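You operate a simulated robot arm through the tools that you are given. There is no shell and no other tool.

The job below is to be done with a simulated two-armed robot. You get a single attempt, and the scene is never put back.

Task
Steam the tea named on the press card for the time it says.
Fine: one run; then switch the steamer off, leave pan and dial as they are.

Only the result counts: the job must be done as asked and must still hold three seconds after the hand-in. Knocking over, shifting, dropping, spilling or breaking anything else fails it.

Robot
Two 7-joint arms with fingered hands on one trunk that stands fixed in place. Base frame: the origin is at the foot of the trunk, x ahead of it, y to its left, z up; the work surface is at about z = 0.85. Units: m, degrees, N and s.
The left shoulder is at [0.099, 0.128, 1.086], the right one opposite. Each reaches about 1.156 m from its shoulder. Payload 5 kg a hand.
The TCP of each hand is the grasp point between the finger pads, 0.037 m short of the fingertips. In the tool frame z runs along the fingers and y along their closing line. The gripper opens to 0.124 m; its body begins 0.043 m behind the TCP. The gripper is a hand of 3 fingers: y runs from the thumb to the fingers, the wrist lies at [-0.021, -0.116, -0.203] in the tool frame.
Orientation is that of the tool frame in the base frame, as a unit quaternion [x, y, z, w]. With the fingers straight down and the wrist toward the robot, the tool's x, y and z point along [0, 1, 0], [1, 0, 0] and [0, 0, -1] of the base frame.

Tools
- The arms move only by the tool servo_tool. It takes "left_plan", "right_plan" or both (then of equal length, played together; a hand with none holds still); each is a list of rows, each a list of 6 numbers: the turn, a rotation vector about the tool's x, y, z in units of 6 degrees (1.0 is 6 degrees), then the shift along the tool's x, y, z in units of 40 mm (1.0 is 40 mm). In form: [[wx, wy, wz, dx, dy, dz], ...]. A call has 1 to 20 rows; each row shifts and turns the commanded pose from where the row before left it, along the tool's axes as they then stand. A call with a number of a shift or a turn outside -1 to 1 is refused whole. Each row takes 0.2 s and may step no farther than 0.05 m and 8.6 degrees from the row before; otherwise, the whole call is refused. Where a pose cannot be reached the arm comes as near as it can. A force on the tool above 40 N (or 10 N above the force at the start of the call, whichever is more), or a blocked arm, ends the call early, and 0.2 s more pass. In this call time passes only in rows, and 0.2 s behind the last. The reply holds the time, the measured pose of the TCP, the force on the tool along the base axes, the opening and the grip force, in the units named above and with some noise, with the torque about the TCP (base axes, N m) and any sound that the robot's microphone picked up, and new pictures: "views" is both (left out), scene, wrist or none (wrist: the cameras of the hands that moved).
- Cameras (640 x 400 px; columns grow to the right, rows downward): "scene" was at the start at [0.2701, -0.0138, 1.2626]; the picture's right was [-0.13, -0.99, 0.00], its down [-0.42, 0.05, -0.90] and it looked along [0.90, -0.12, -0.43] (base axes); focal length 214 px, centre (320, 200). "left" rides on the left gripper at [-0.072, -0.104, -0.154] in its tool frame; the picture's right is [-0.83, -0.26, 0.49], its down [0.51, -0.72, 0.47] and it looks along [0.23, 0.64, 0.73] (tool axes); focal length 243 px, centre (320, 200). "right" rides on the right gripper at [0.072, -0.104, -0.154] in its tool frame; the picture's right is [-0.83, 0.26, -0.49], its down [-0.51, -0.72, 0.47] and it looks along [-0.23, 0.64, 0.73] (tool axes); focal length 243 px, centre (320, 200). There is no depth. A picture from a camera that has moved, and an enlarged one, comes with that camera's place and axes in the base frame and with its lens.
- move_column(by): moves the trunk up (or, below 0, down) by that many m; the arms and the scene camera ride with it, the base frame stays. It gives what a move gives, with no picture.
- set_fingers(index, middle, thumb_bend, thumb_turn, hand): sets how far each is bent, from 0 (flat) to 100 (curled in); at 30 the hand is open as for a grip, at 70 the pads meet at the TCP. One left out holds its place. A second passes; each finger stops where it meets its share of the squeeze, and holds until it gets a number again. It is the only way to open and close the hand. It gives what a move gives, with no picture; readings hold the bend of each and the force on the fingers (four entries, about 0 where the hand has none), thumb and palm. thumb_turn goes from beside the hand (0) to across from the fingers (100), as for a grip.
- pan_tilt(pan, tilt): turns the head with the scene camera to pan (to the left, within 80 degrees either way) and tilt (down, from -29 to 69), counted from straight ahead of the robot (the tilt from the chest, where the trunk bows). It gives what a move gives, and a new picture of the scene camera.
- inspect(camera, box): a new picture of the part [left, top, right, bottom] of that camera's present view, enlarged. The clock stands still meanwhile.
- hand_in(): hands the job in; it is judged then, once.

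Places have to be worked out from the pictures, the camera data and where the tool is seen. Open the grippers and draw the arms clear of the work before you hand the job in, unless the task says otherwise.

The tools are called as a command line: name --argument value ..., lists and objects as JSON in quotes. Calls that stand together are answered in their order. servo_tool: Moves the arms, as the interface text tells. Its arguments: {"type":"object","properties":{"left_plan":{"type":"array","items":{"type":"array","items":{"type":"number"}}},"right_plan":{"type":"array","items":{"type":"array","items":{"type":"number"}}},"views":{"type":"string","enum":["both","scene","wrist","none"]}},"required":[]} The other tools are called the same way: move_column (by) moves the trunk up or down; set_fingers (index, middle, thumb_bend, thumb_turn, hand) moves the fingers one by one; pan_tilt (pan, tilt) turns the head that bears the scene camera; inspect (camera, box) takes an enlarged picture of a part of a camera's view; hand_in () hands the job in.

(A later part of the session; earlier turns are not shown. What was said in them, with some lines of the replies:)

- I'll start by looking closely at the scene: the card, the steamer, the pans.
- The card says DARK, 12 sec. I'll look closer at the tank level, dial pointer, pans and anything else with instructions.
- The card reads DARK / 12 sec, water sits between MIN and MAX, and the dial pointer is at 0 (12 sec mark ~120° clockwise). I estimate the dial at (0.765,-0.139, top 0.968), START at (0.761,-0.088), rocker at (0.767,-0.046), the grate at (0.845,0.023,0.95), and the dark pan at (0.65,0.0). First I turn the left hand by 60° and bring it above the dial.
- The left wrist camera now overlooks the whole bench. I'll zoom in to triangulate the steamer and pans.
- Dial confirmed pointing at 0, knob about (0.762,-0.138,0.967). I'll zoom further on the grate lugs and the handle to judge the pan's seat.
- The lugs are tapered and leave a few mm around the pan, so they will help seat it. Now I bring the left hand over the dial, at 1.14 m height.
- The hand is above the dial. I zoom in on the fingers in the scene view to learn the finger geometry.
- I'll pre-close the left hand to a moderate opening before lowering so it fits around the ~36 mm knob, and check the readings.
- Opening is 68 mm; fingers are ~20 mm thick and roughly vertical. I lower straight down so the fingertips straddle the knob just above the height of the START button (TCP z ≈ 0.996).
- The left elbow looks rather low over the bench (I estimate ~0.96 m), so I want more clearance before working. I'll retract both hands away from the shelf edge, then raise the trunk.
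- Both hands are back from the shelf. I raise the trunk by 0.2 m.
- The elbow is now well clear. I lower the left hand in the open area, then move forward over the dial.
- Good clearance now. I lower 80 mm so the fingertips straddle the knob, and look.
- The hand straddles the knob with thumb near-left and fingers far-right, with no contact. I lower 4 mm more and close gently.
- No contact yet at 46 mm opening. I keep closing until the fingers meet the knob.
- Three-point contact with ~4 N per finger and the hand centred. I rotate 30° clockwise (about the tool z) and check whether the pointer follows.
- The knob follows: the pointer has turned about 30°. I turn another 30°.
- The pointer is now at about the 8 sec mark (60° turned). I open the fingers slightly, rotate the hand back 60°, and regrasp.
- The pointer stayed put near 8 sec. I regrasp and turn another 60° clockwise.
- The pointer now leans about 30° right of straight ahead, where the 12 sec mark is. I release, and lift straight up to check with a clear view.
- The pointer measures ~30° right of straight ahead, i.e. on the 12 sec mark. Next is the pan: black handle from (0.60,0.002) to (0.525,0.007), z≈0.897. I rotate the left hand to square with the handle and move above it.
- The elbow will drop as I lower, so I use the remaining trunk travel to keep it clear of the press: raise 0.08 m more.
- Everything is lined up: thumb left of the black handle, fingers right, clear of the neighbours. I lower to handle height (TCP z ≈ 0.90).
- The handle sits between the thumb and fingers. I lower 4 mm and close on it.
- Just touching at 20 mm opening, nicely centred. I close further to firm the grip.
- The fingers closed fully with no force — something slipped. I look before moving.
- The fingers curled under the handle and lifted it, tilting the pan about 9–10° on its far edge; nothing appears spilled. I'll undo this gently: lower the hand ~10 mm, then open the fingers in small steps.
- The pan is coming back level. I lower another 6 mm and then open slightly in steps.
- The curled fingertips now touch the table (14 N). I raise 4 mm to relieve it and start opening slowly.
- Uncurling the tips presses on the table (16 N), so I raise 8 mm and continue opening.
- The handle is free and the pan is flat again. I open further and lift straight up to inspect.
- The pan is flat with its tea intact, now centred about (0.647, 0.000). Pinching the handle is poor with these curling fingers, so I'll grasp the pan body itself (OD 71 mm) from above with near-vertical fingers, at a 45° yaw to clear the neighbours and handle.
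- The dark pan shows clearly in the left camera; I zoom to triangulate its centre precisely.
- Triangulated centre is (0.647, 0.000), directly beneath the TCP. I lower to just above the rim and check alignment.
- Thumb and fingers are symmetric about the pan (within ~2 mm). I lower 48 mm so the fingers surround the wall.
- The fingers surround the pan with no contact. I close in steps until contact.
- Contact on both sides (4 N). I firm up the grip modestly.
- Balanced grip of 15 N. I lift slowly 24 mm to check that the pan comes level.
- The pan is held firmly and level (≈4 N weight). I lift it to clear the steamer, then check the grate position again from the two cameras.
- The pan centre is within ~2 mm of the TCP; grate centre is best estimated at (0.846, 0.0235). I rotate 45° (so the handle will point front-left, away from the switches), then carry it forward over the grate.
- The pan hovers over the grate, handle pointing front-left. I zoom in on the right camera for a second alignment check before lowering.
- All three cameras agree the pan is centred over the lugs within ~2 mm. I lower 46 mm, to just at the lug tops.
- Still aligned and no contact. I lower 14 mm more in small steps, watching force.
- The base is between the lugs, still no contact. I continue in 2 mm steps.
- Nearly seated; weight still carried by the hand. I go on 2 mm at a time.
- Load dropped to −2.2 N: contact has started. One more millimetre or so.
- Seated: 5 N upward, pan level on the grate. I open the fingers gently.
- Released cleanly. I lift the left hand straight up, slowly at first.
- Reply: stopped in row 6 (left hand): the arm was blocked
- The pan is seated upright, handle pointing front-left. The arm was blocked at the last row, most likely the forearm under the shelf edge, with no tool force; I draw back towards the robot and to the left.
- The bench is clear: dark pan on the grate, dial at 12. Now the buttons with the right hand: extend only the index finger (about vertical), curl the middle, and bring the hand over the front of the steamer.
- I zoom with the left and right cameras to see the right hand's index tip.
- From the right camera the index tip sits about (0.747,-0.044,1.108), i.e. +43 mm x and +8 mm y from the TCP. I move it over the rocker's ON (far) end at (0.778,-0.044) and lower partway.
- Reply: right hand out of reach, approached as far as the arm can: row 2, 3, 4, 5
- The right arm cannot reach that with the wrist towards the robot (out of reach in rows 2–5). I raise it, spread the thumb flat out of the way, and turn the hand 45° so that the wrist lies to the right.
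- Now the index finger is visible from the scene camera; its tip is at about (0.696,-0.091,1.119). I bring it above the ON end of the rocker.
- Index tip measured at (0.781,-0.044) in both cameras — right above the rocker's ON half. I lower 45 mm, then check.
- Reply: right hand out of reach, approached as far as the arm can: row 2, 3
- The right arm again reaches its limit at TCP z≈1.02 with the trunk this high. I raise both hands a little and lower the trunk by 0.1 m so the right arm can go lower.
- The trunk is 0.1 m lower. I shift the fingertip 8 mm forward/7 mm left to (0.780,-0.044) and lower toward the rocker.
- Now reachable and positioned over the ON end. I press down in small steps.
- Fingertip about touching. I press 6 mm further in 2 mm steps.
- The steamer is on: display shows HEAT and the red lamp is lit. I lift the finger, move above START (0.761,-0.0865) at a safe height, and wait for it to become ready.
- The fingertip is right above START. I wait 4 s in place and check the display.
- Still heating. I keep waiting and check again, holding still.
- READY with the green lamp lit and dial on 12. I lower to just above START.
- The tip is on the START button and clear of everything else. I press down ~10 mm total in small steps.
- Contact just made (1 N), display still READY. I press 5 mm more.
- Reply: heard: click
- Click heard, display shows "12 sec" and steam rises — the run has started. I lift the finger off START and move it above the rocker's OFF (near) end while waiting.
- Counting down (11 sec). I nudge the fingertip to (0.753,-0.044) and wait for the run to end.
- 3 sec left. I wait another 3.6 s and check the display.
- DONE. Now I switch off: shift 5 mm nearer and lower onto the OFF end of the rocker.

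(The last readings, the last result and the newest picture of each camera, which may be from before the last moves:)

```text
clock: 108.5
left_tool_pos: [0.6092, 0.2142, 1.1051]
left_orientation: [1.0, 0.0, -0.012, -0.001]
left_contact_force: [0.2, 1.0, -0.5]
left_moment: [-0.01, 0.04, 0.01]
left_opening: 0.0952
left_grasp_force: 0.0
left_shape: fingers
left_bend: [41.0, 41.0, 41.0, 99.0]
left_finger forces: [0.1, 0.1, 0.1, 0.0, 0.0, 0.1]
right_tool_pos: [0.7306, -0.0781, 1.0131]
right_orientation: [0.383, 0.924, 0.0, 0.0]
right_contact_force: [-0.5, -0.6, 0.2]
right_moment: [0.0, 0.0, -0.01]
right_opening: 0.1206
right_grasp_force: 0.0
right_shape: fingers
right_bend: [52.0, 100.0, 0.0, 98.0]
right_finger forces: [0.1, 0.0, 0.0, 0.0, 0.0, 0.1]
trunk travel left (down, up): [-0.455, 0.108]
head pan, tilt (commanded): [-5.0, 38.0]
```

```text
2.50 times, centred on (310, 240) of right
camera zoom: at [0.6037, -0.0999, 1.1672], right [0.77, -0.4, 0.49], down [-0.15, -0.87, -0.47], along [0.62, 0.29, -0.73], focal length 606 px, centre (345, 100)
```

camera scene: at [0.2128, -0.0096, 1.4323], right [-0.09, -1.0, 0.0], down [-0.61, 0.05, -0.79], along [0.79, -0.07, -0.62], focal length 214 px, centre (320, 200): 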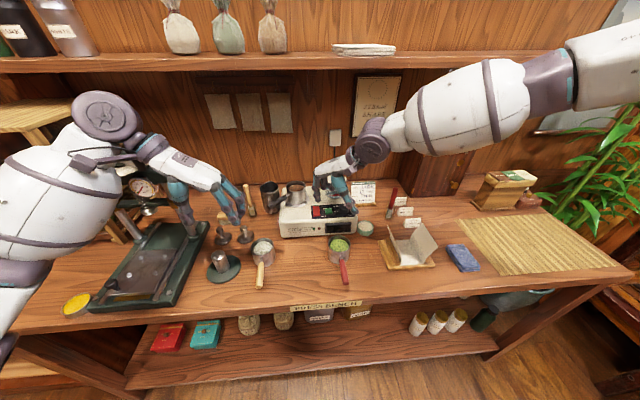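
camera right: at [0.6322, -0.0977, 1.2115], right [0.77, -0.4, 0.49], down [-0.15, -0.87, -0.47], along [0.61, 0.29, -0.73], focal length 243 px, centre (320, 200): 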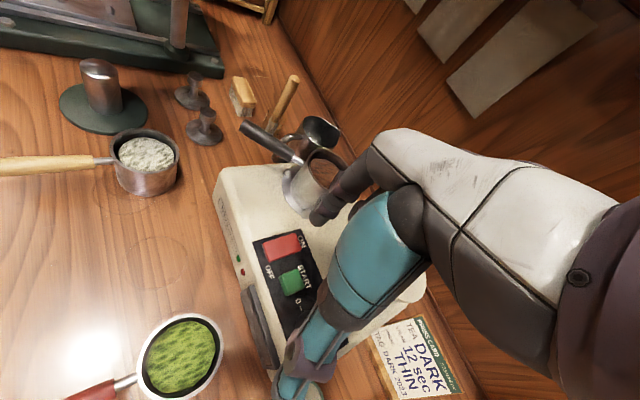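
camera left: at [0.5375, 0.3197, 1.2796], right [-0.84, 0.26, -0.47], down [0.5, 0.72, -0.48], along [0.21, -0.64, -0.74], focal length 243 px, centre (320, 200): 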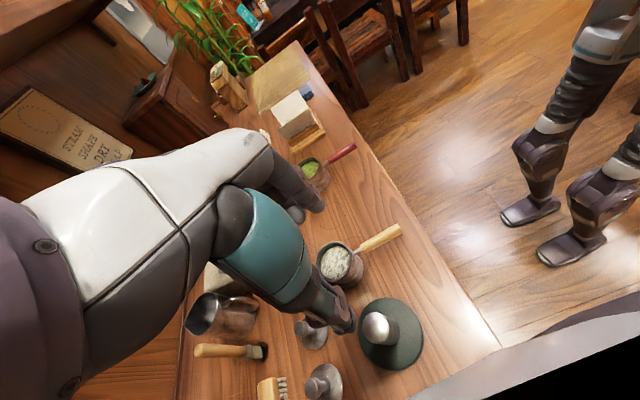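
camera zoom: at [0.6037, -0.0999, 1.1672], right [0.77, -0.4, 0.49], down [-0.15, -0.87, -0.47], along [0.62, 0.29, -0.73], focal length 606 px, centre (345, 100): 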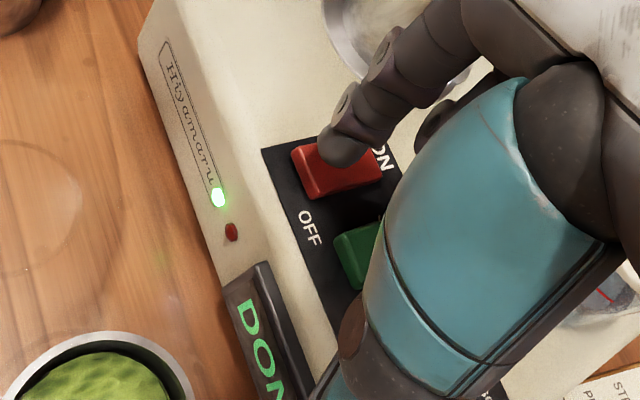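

The tip is centred on the OFF end. I press down in small steps.

servo_tool --right_plan '[[0, 0, 0, 0, 0, 0.1], [0, 0, 0, 0, 0, 0.1], [0, 0, 0, 0, 0, 0.1], [0, 0, 0, 0, 0, 0.08], [0, 0, 0, 0, 0, 0.06]]' --views "none"

inspect --camera "scene" --box '[270, 180, 370, 245]'

```text
clock: 109.7
left_tool_pos: [0.6075, 0.2134, 1.1055]
left_orientation: [1.0, 0.0, -0.012, -0.002]
left_contact_force: [0.7, -0.5, -0.1]
left_moment: [0.02, 0.02, 0.01]
left_opening: 0.0953
left_grasp_force: 0.0
left_shape: fingers
left_bend: [41.0, 41.0, 41.0, 99.0]
left_finger forces: [0.1, 0.1, 0.0, 0.1, 0.0, 0.1]
right_tool_pos: [0.727, -0.0773, 0.9966]
right_orientation: [0.383, 0.924, 0.0, 0.001]
right_contact_force: [0.3, 0.1, -0.3]
right_moment: [-0.02, 0.0, -0.02]
right_opening: 0.1204
right_grasp_force: 0.1
right_shape: fingers
right_bend: [52.0, 100.0, 0.0, 98.0]
right_finger forces: [0.0, 0.0, 0.0, 0.1, 0.0, 0.0]
trunk travel left (down, up): [-0.455, 0.108]
head pan, tilt (commanded): [-5.0, 38.0]
```

```text
6.15 times, centred on (320, 212) of scene
camera zoom: at [0.2135, -0.0096, 1.4322], right [-0.09, -1.0, 0.0], down [-0.61, 0.05, -0.79], along [0.79, -0.07, -0.62], focal length 1320 px, centre (320, 123)
```

zoom: 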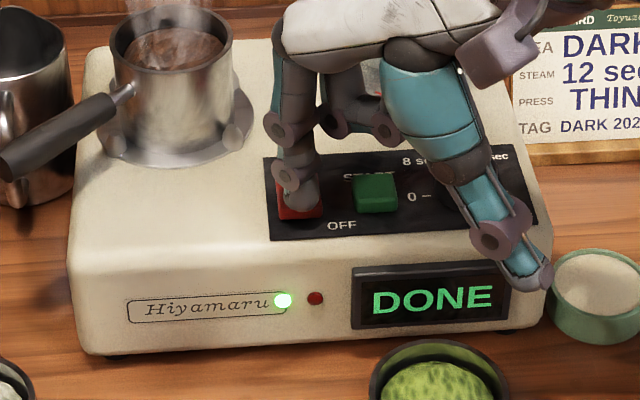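

Not touching yet; the display still shows DONE. I continue downward.

servo_tool --right_plan '[[0, 0, 0, 0, 0, 0.06], [0, 0, 0, 0, 0, 0.06], [0, 0, 0, 0, 0, 0.06]]' --views "none"

inspect --camera "scene" --box '[270, 180, 370, 245]'

```text
clock: 110.5
left_tool_pos: [0.6074, 0.2154, 1.1061]
left_orientation: [1.0, 0.0, -0.012, -0.002]
left_contact_force: [-0.4, -0.3, 0.4]
left_moment: [0.0, 0.03, -0.02]
left_opening: 0.095
left_grasp_force: 0.1
left_shape: fingers
left_bend: [41.0, 41.0, 41.0, 99.0]
left_finger forces: [0.0, 0.1, 0.1, 0.0, 0.0, 0.0]
right_tool_pos: [0.7254, -0.0763, 0.9897]
right_orientation: [0.382, 0.924, 0.001, 0.0]
right_contact_force: [0.6, -1.2, 1.4]
right_moment: [0.05, -0.04, -0.03]
right_opening: 0.1204
right_grasp_force: 0.6
right_shape: fingers
right_bend: [52.0, 100.0, 0.0, 98.0]
right_finger forces: [1.9, 0.1, 0.0, 0.0, 0.0, 0.1]
trunk travel left (down, up): [-0.455, 0.108]
head pan, tilt (commanded): [-5.0, 38.0]
```

```text
6.15 times, centred on (320, 212) of scene
camera zoom: at [0.2131, -0.0097, 1.4323], right [-0.09, -1.0, 0.0], down [-0.61, 0.05, -0.79], along [0.79, -0.07, -0.62], focal length 1320 px, centre (320, 123)
```

zoom: 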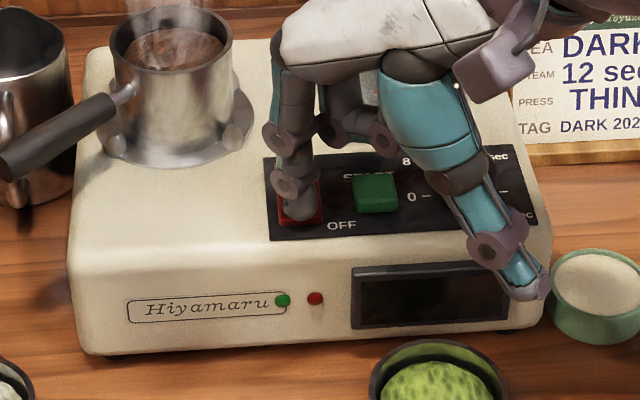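

Display and lamps are dark: the steamer is off. I lift the finger straight up and draw the right hand back and to the right.

servo_tool --right_plan '[[0, 0, 0, 0, 0, -0.3], [0, 0, 0, 0, 0, -0.6], [0, 0, 0, 0, 0, -0.9], [0, 0, 0, 0, 0, -0.9], [0, 0, 0, 0, 0, -0.5], [0, 0, 0, 0, -0.9, -0.2], [0, 0, 0, 0, -0.9, -0.2], [0, 0, 0, 0, -0.9, 0], [0, 0, 0, 0, -0.9, 0]]' --views "both"

inspect --camera "scene" --box '[250, 160, 390, 260]'

inspect --camera "scene" --box '[310, 190, 360, 225]'

```text
clock: 112.5
left_tool_pos: [0.6064, 0.2115, 1.1071]
left_orientation: [1.0, 0.0, -0.012, -0.003]
left_contact_force: [-0.9, -0.1, 1.1]
left_moment: [0.07, -0.02, -0.01]
left_opening: 0.0949
left_grasp_force: 0.1
left_shape: fingers
left_bend: [41.0, 41.0, 41.0, 99.0]
left_finger forces: [0.1, 0.1, 0.1, 0.0, 0.0, 0.0]
right_tool_pos: [0.6249, -0.1796, 1.1347]
right_orientation: [0.383, 0.924, 0.001, 0.001]
right_contact_force: [-0.5, 0.2, 0.1]
right_moment: [0.04, -0.03, 0.01]
right_opening: 0.1201
right_grasp_force: 0.1
right_shape: fingers
right_bend: [52.0, 100.0, 0.0, 98.0]
right_finger forces: [0.0, 0.0, 0.0, 0.0, 0.1, 0.0]
trunk travel left (down, up): [-0.455, 0.108]
head pan, tilt (commanded): [-5.0, 38.0]
camera scene: at [0.2111, -0.0119, 1.4326], right [-0.09, -1.0, 0.0], down [-0.61, 0.06, -0.79], along [0.79, -0.07, -0.61], focal length 214 px, centre (320, 200)
camera right: at [0.5004, -0.203, 1.2887], right [0.77, -0.4, 0.49], down [-0.15, -0.87, -0.47], along [0.62, 0.29, -0.73], focal length 243 px, centre (320, 200)
```

scene: 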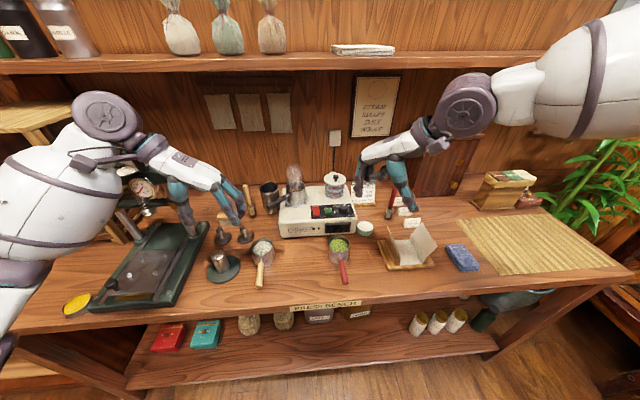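
right: 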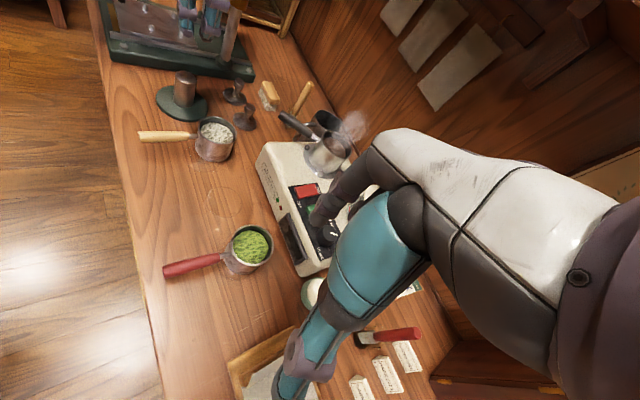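

```text
4.00 times, centred on (320, 210) of scene
camera zoom: at [0.2111, -0.0119, 1.4326], right [-0.09, -1.0, 0.0], down [-0.61, 0.06, -0.79], along [0.79, -0.07, -0.61], focal length 858 px, centre (320, 160)
```

zoom: 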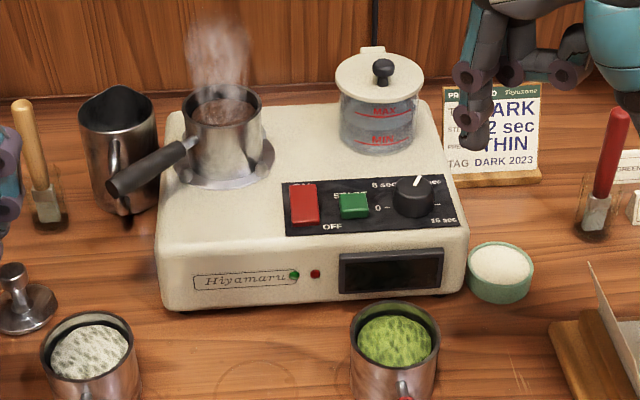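

```text
11.43 times, centred on (335, 208) of scene
camera zoom: at [0.2111, -0.0119, 1.4326], right [-0.09, -1.0, 0.0], down [-0.61, 0.06, -0.79], along [0.79, -0.07, -0.61], focal length 2451 px, centre (149, 114)
```

zoom: 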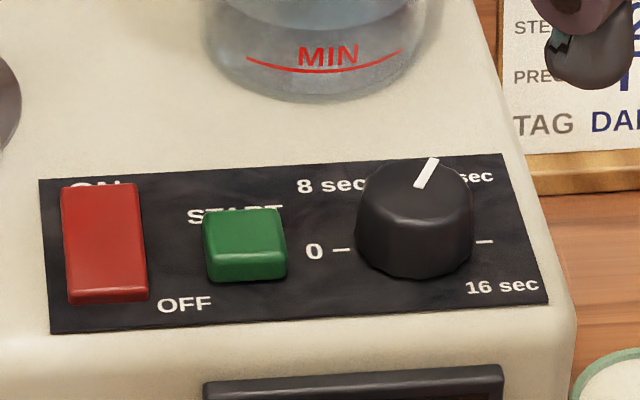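

All as required: off, dial at 12, pan in place. I raise both arms clear of the bench and then open the hands.

servo_tool --right_plan '[[0, 0, 0, 0, 0, -0.9], [0, 0, 0, 0, 0, -0.9], [0, 0, 0, 0, 0, -0.9], [0, 0, 0, 0, 0, -0.9], [0, 0, 0, -0.53, -0.53, 0], [0, 0, 0, -0.53, -0.53, 0], [0, 0, 0, -0.53, -0.53, 0], [0, 0, 0, -0.53, -0.53, 0], [0, 0, 0, -0.53, -0.53, 0]]' --left_plan '[[0, 0, 0, 0, 0, -0.8], [0, 0, 0, 0, 0, -0.8], [0, 0, 0, 0, 0, -0.8], [0, 0, 0, 0, 0, 0], [0, 0, 0, 0, 0, 0], [0, 0, 0, 0, 0, 0], [0, 0, 0, 0, 0, 0], [0, 0, 0, 0, 0, 0], [0, 0, 0, 0, 0, 0]]' --views "scene"

set_fingers --hand "right" --index 30 --middle 30 --thumb_bend 30

set_fingers --hand "left" --index 30 --middle 30 --thumb_bend 30

inspect --camera "scene" --box '[160, 140, 480, 340]'

inspect --camera "scene" --box '[270, 170, 370, 245]'

```text
clock: 114.5
left_tool_pos: [0.6103, 0.2105, 1.2012]
left_orientation: [1.0, 0.001, -0.012, -0.003]
left_contact_force: [-0.4, -0.6, 0.4]
left_moment: [-0.01, -0.01, 0.05]
left_opening: 0.0951
left_grasp_force: 0.2
left_shape: fingers
left_bend: [41.0, 41.0, 41.0, 99.0]
left_finger forces: [0.0, 0.1, 0.0, 0.0, 0.0, 0.0]
right_tool_pos: [0.6263, -0.3291, 1.277]
right_orientation: [0.382, 0.924, 0.001, 0.0]
right_contact_force: [-0.1, -0.3, -0.4]
right_moment: [0.03, 0.0, 0.02]
right_opening: 0.1202
right_grasp_force: 0.1
right_shape: fingers
right_bend: [52.0, 100.0, 0.0, 98.0]
right_finger forces: [0.0, 0.1, 0.1, 0.0, 0.1, 0.0]
trunk travel left (down, up): [-0.455, 0.108]
head pan, tilt (commanded): [-5.0, 38.0]
camera scene: at [0.2132, -0.0107, 1.4322], right [-0.09, -1.0, 0.0], down [-0.61, 0.05, -0.79], along [0.79, -0.07, -0.62], focal length 214 px, centre (320, 200)
```

scene: 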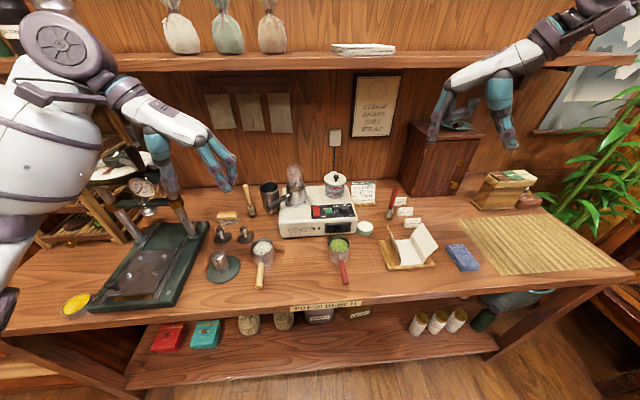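

```text
clock: 115.5
left_tool_pos: [0.6106, 0.2118, 1.2015]
left_orientation: [1.0, 0.0, -0.013, -0.001]
left_contact_force: [0.1, -0.7, 0.3]
left_moment: [0.01, 0.01, -0.02]
left_opening: 0.0951
left_grasp_force: 0.0
left_shape: fingers
left_bend: [41.0, 41.0, 41.0, 99.0]
left_finger forces: [0.1, 0.0, 0.0, 0.0, 0.0, 0.0]
right_tool_pos: [0.6258, -0.3274, 1.2778]
right_orientation: [0.384, 0.923, 0.0, 0.0]
right_contact_force: [-1.0, 1.0, -0.3]
right_moment: [0.01, 0.0, 0.0]
right_opening: 0.1288
right_grasp_force: 0.0
right_shape: fingers
right_bend: [30.0, 30.0, 30.0, 98.0]
right_finger forces: [0.0, 0.0, 0.0, 0.0, 0.1, 0.0]
trunk travel left (down, up): [-0.455, 0.108]
head pan, tilt (commanded): [-5.0, 38.0]
```

```text
clock: 116.5
left_tool_pos: [0.6103, 0.2118, 1.2009]
left_orientation: [1.0, 0.0, -0.012, -0.001]
left_contact_force: [0.3, 0.7, -0.3]
left_moment: [-0.01, -0.03, 0.0]
left_opening: 0.1284
left_grasp_force: 0.0
left_shape: fingers
left_bend: [30.0, 30.0, 30.0, 98.0]
left_finger forces: [0.0, 0.0, 0.0, 0.1, 0.1, 0.0]
right_tool_pos: [0.6258, -0.3272, 1.2766]
right_orientation: [0.383, 0.924, 0.0, 0.0]
right_contact_force: [0.3, 1.3, -0.5]
right_moment: [0.0, -0.01, -0.02]
right_opening: 0.129
right_grasp_force: 0.1
right_shape: fingers
right_bend: [30.0, 30.0, 30.0, 98.0]
right_finger forces: [0.1, 0.0, 0.0, 0.0, 0.0, 0.0]
trunk travel left (down, up): [-0.455, 0.108]
head pan, tilt (commanded): [-5.0, 38.0]
```

```text
2.00 times, centred on (320, 240) of scene
camera zoom: at [0.2135, -0.0096, 1.4322], right [-0.09, -1.0, 0.0], down [-0.61, 0.05, -0.79], along [0.79, -0.07, -0.62], focal length 429 px, centre (320, 120)
```

zoom: 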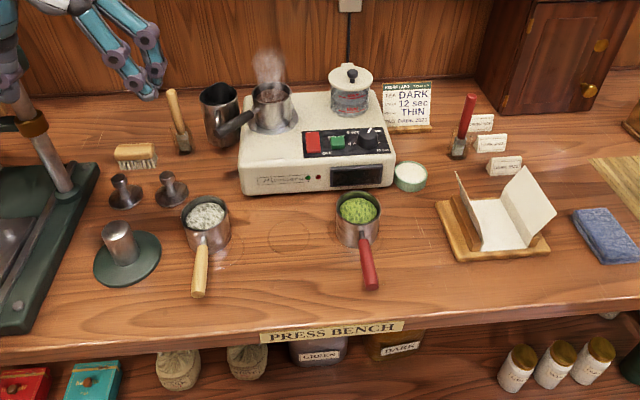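

```text
5.33 times, centred on (320, 208) of scene
camera zoom: at [0.2135, -0.0096, 1.4322], right [-0.09, -1.0, 0.0], down [-0.61, 0.05, -0.79], along [0.79, -0.07, -0.62], focal length 1144 px, centre (320, 160)
```

zoom: 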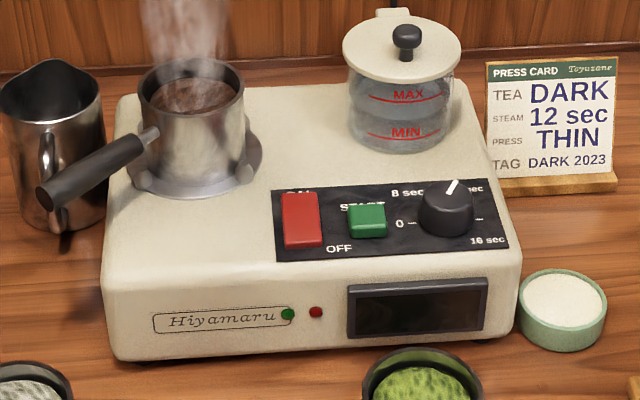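

The steamer is off, with display and lamps dark. The dial is on 12 sec, the dark pan is seated on the grate, nothing else has moved, and both arms are clear with open hands. I hand the job in.

hand_in

```text
The job is handed in.
```

I steamed the dark tea for one 12-second run, as the press card asks, then switched the steamer off. It has been handed in, but I haven't seen a verdict.

- **Run:** I started it once, at READY. The display counted down from 12 sec to DONE. After switching off, the display and lamps were dark.
- **Left as asked:** the dark pan is still on the grate with its handle pointing front-left. The dial is still on 12 sec.
- **One mishap:** my first grip, on the pan's handle, slipped and tilted the pan about 10° before I set it back down. I saw no spilled tea, and carried it by its body after that.
- **Arm blocked once:** while lifting away from the placed pan, the left arm stopped, probably against the shelf edge. Nothing appeared to move.
- **At hand-in:** faint steam was still rising from the pan, which I took to be leftover heat. Everything else on the bench looked where it started. Both hands were open and clear of the work.
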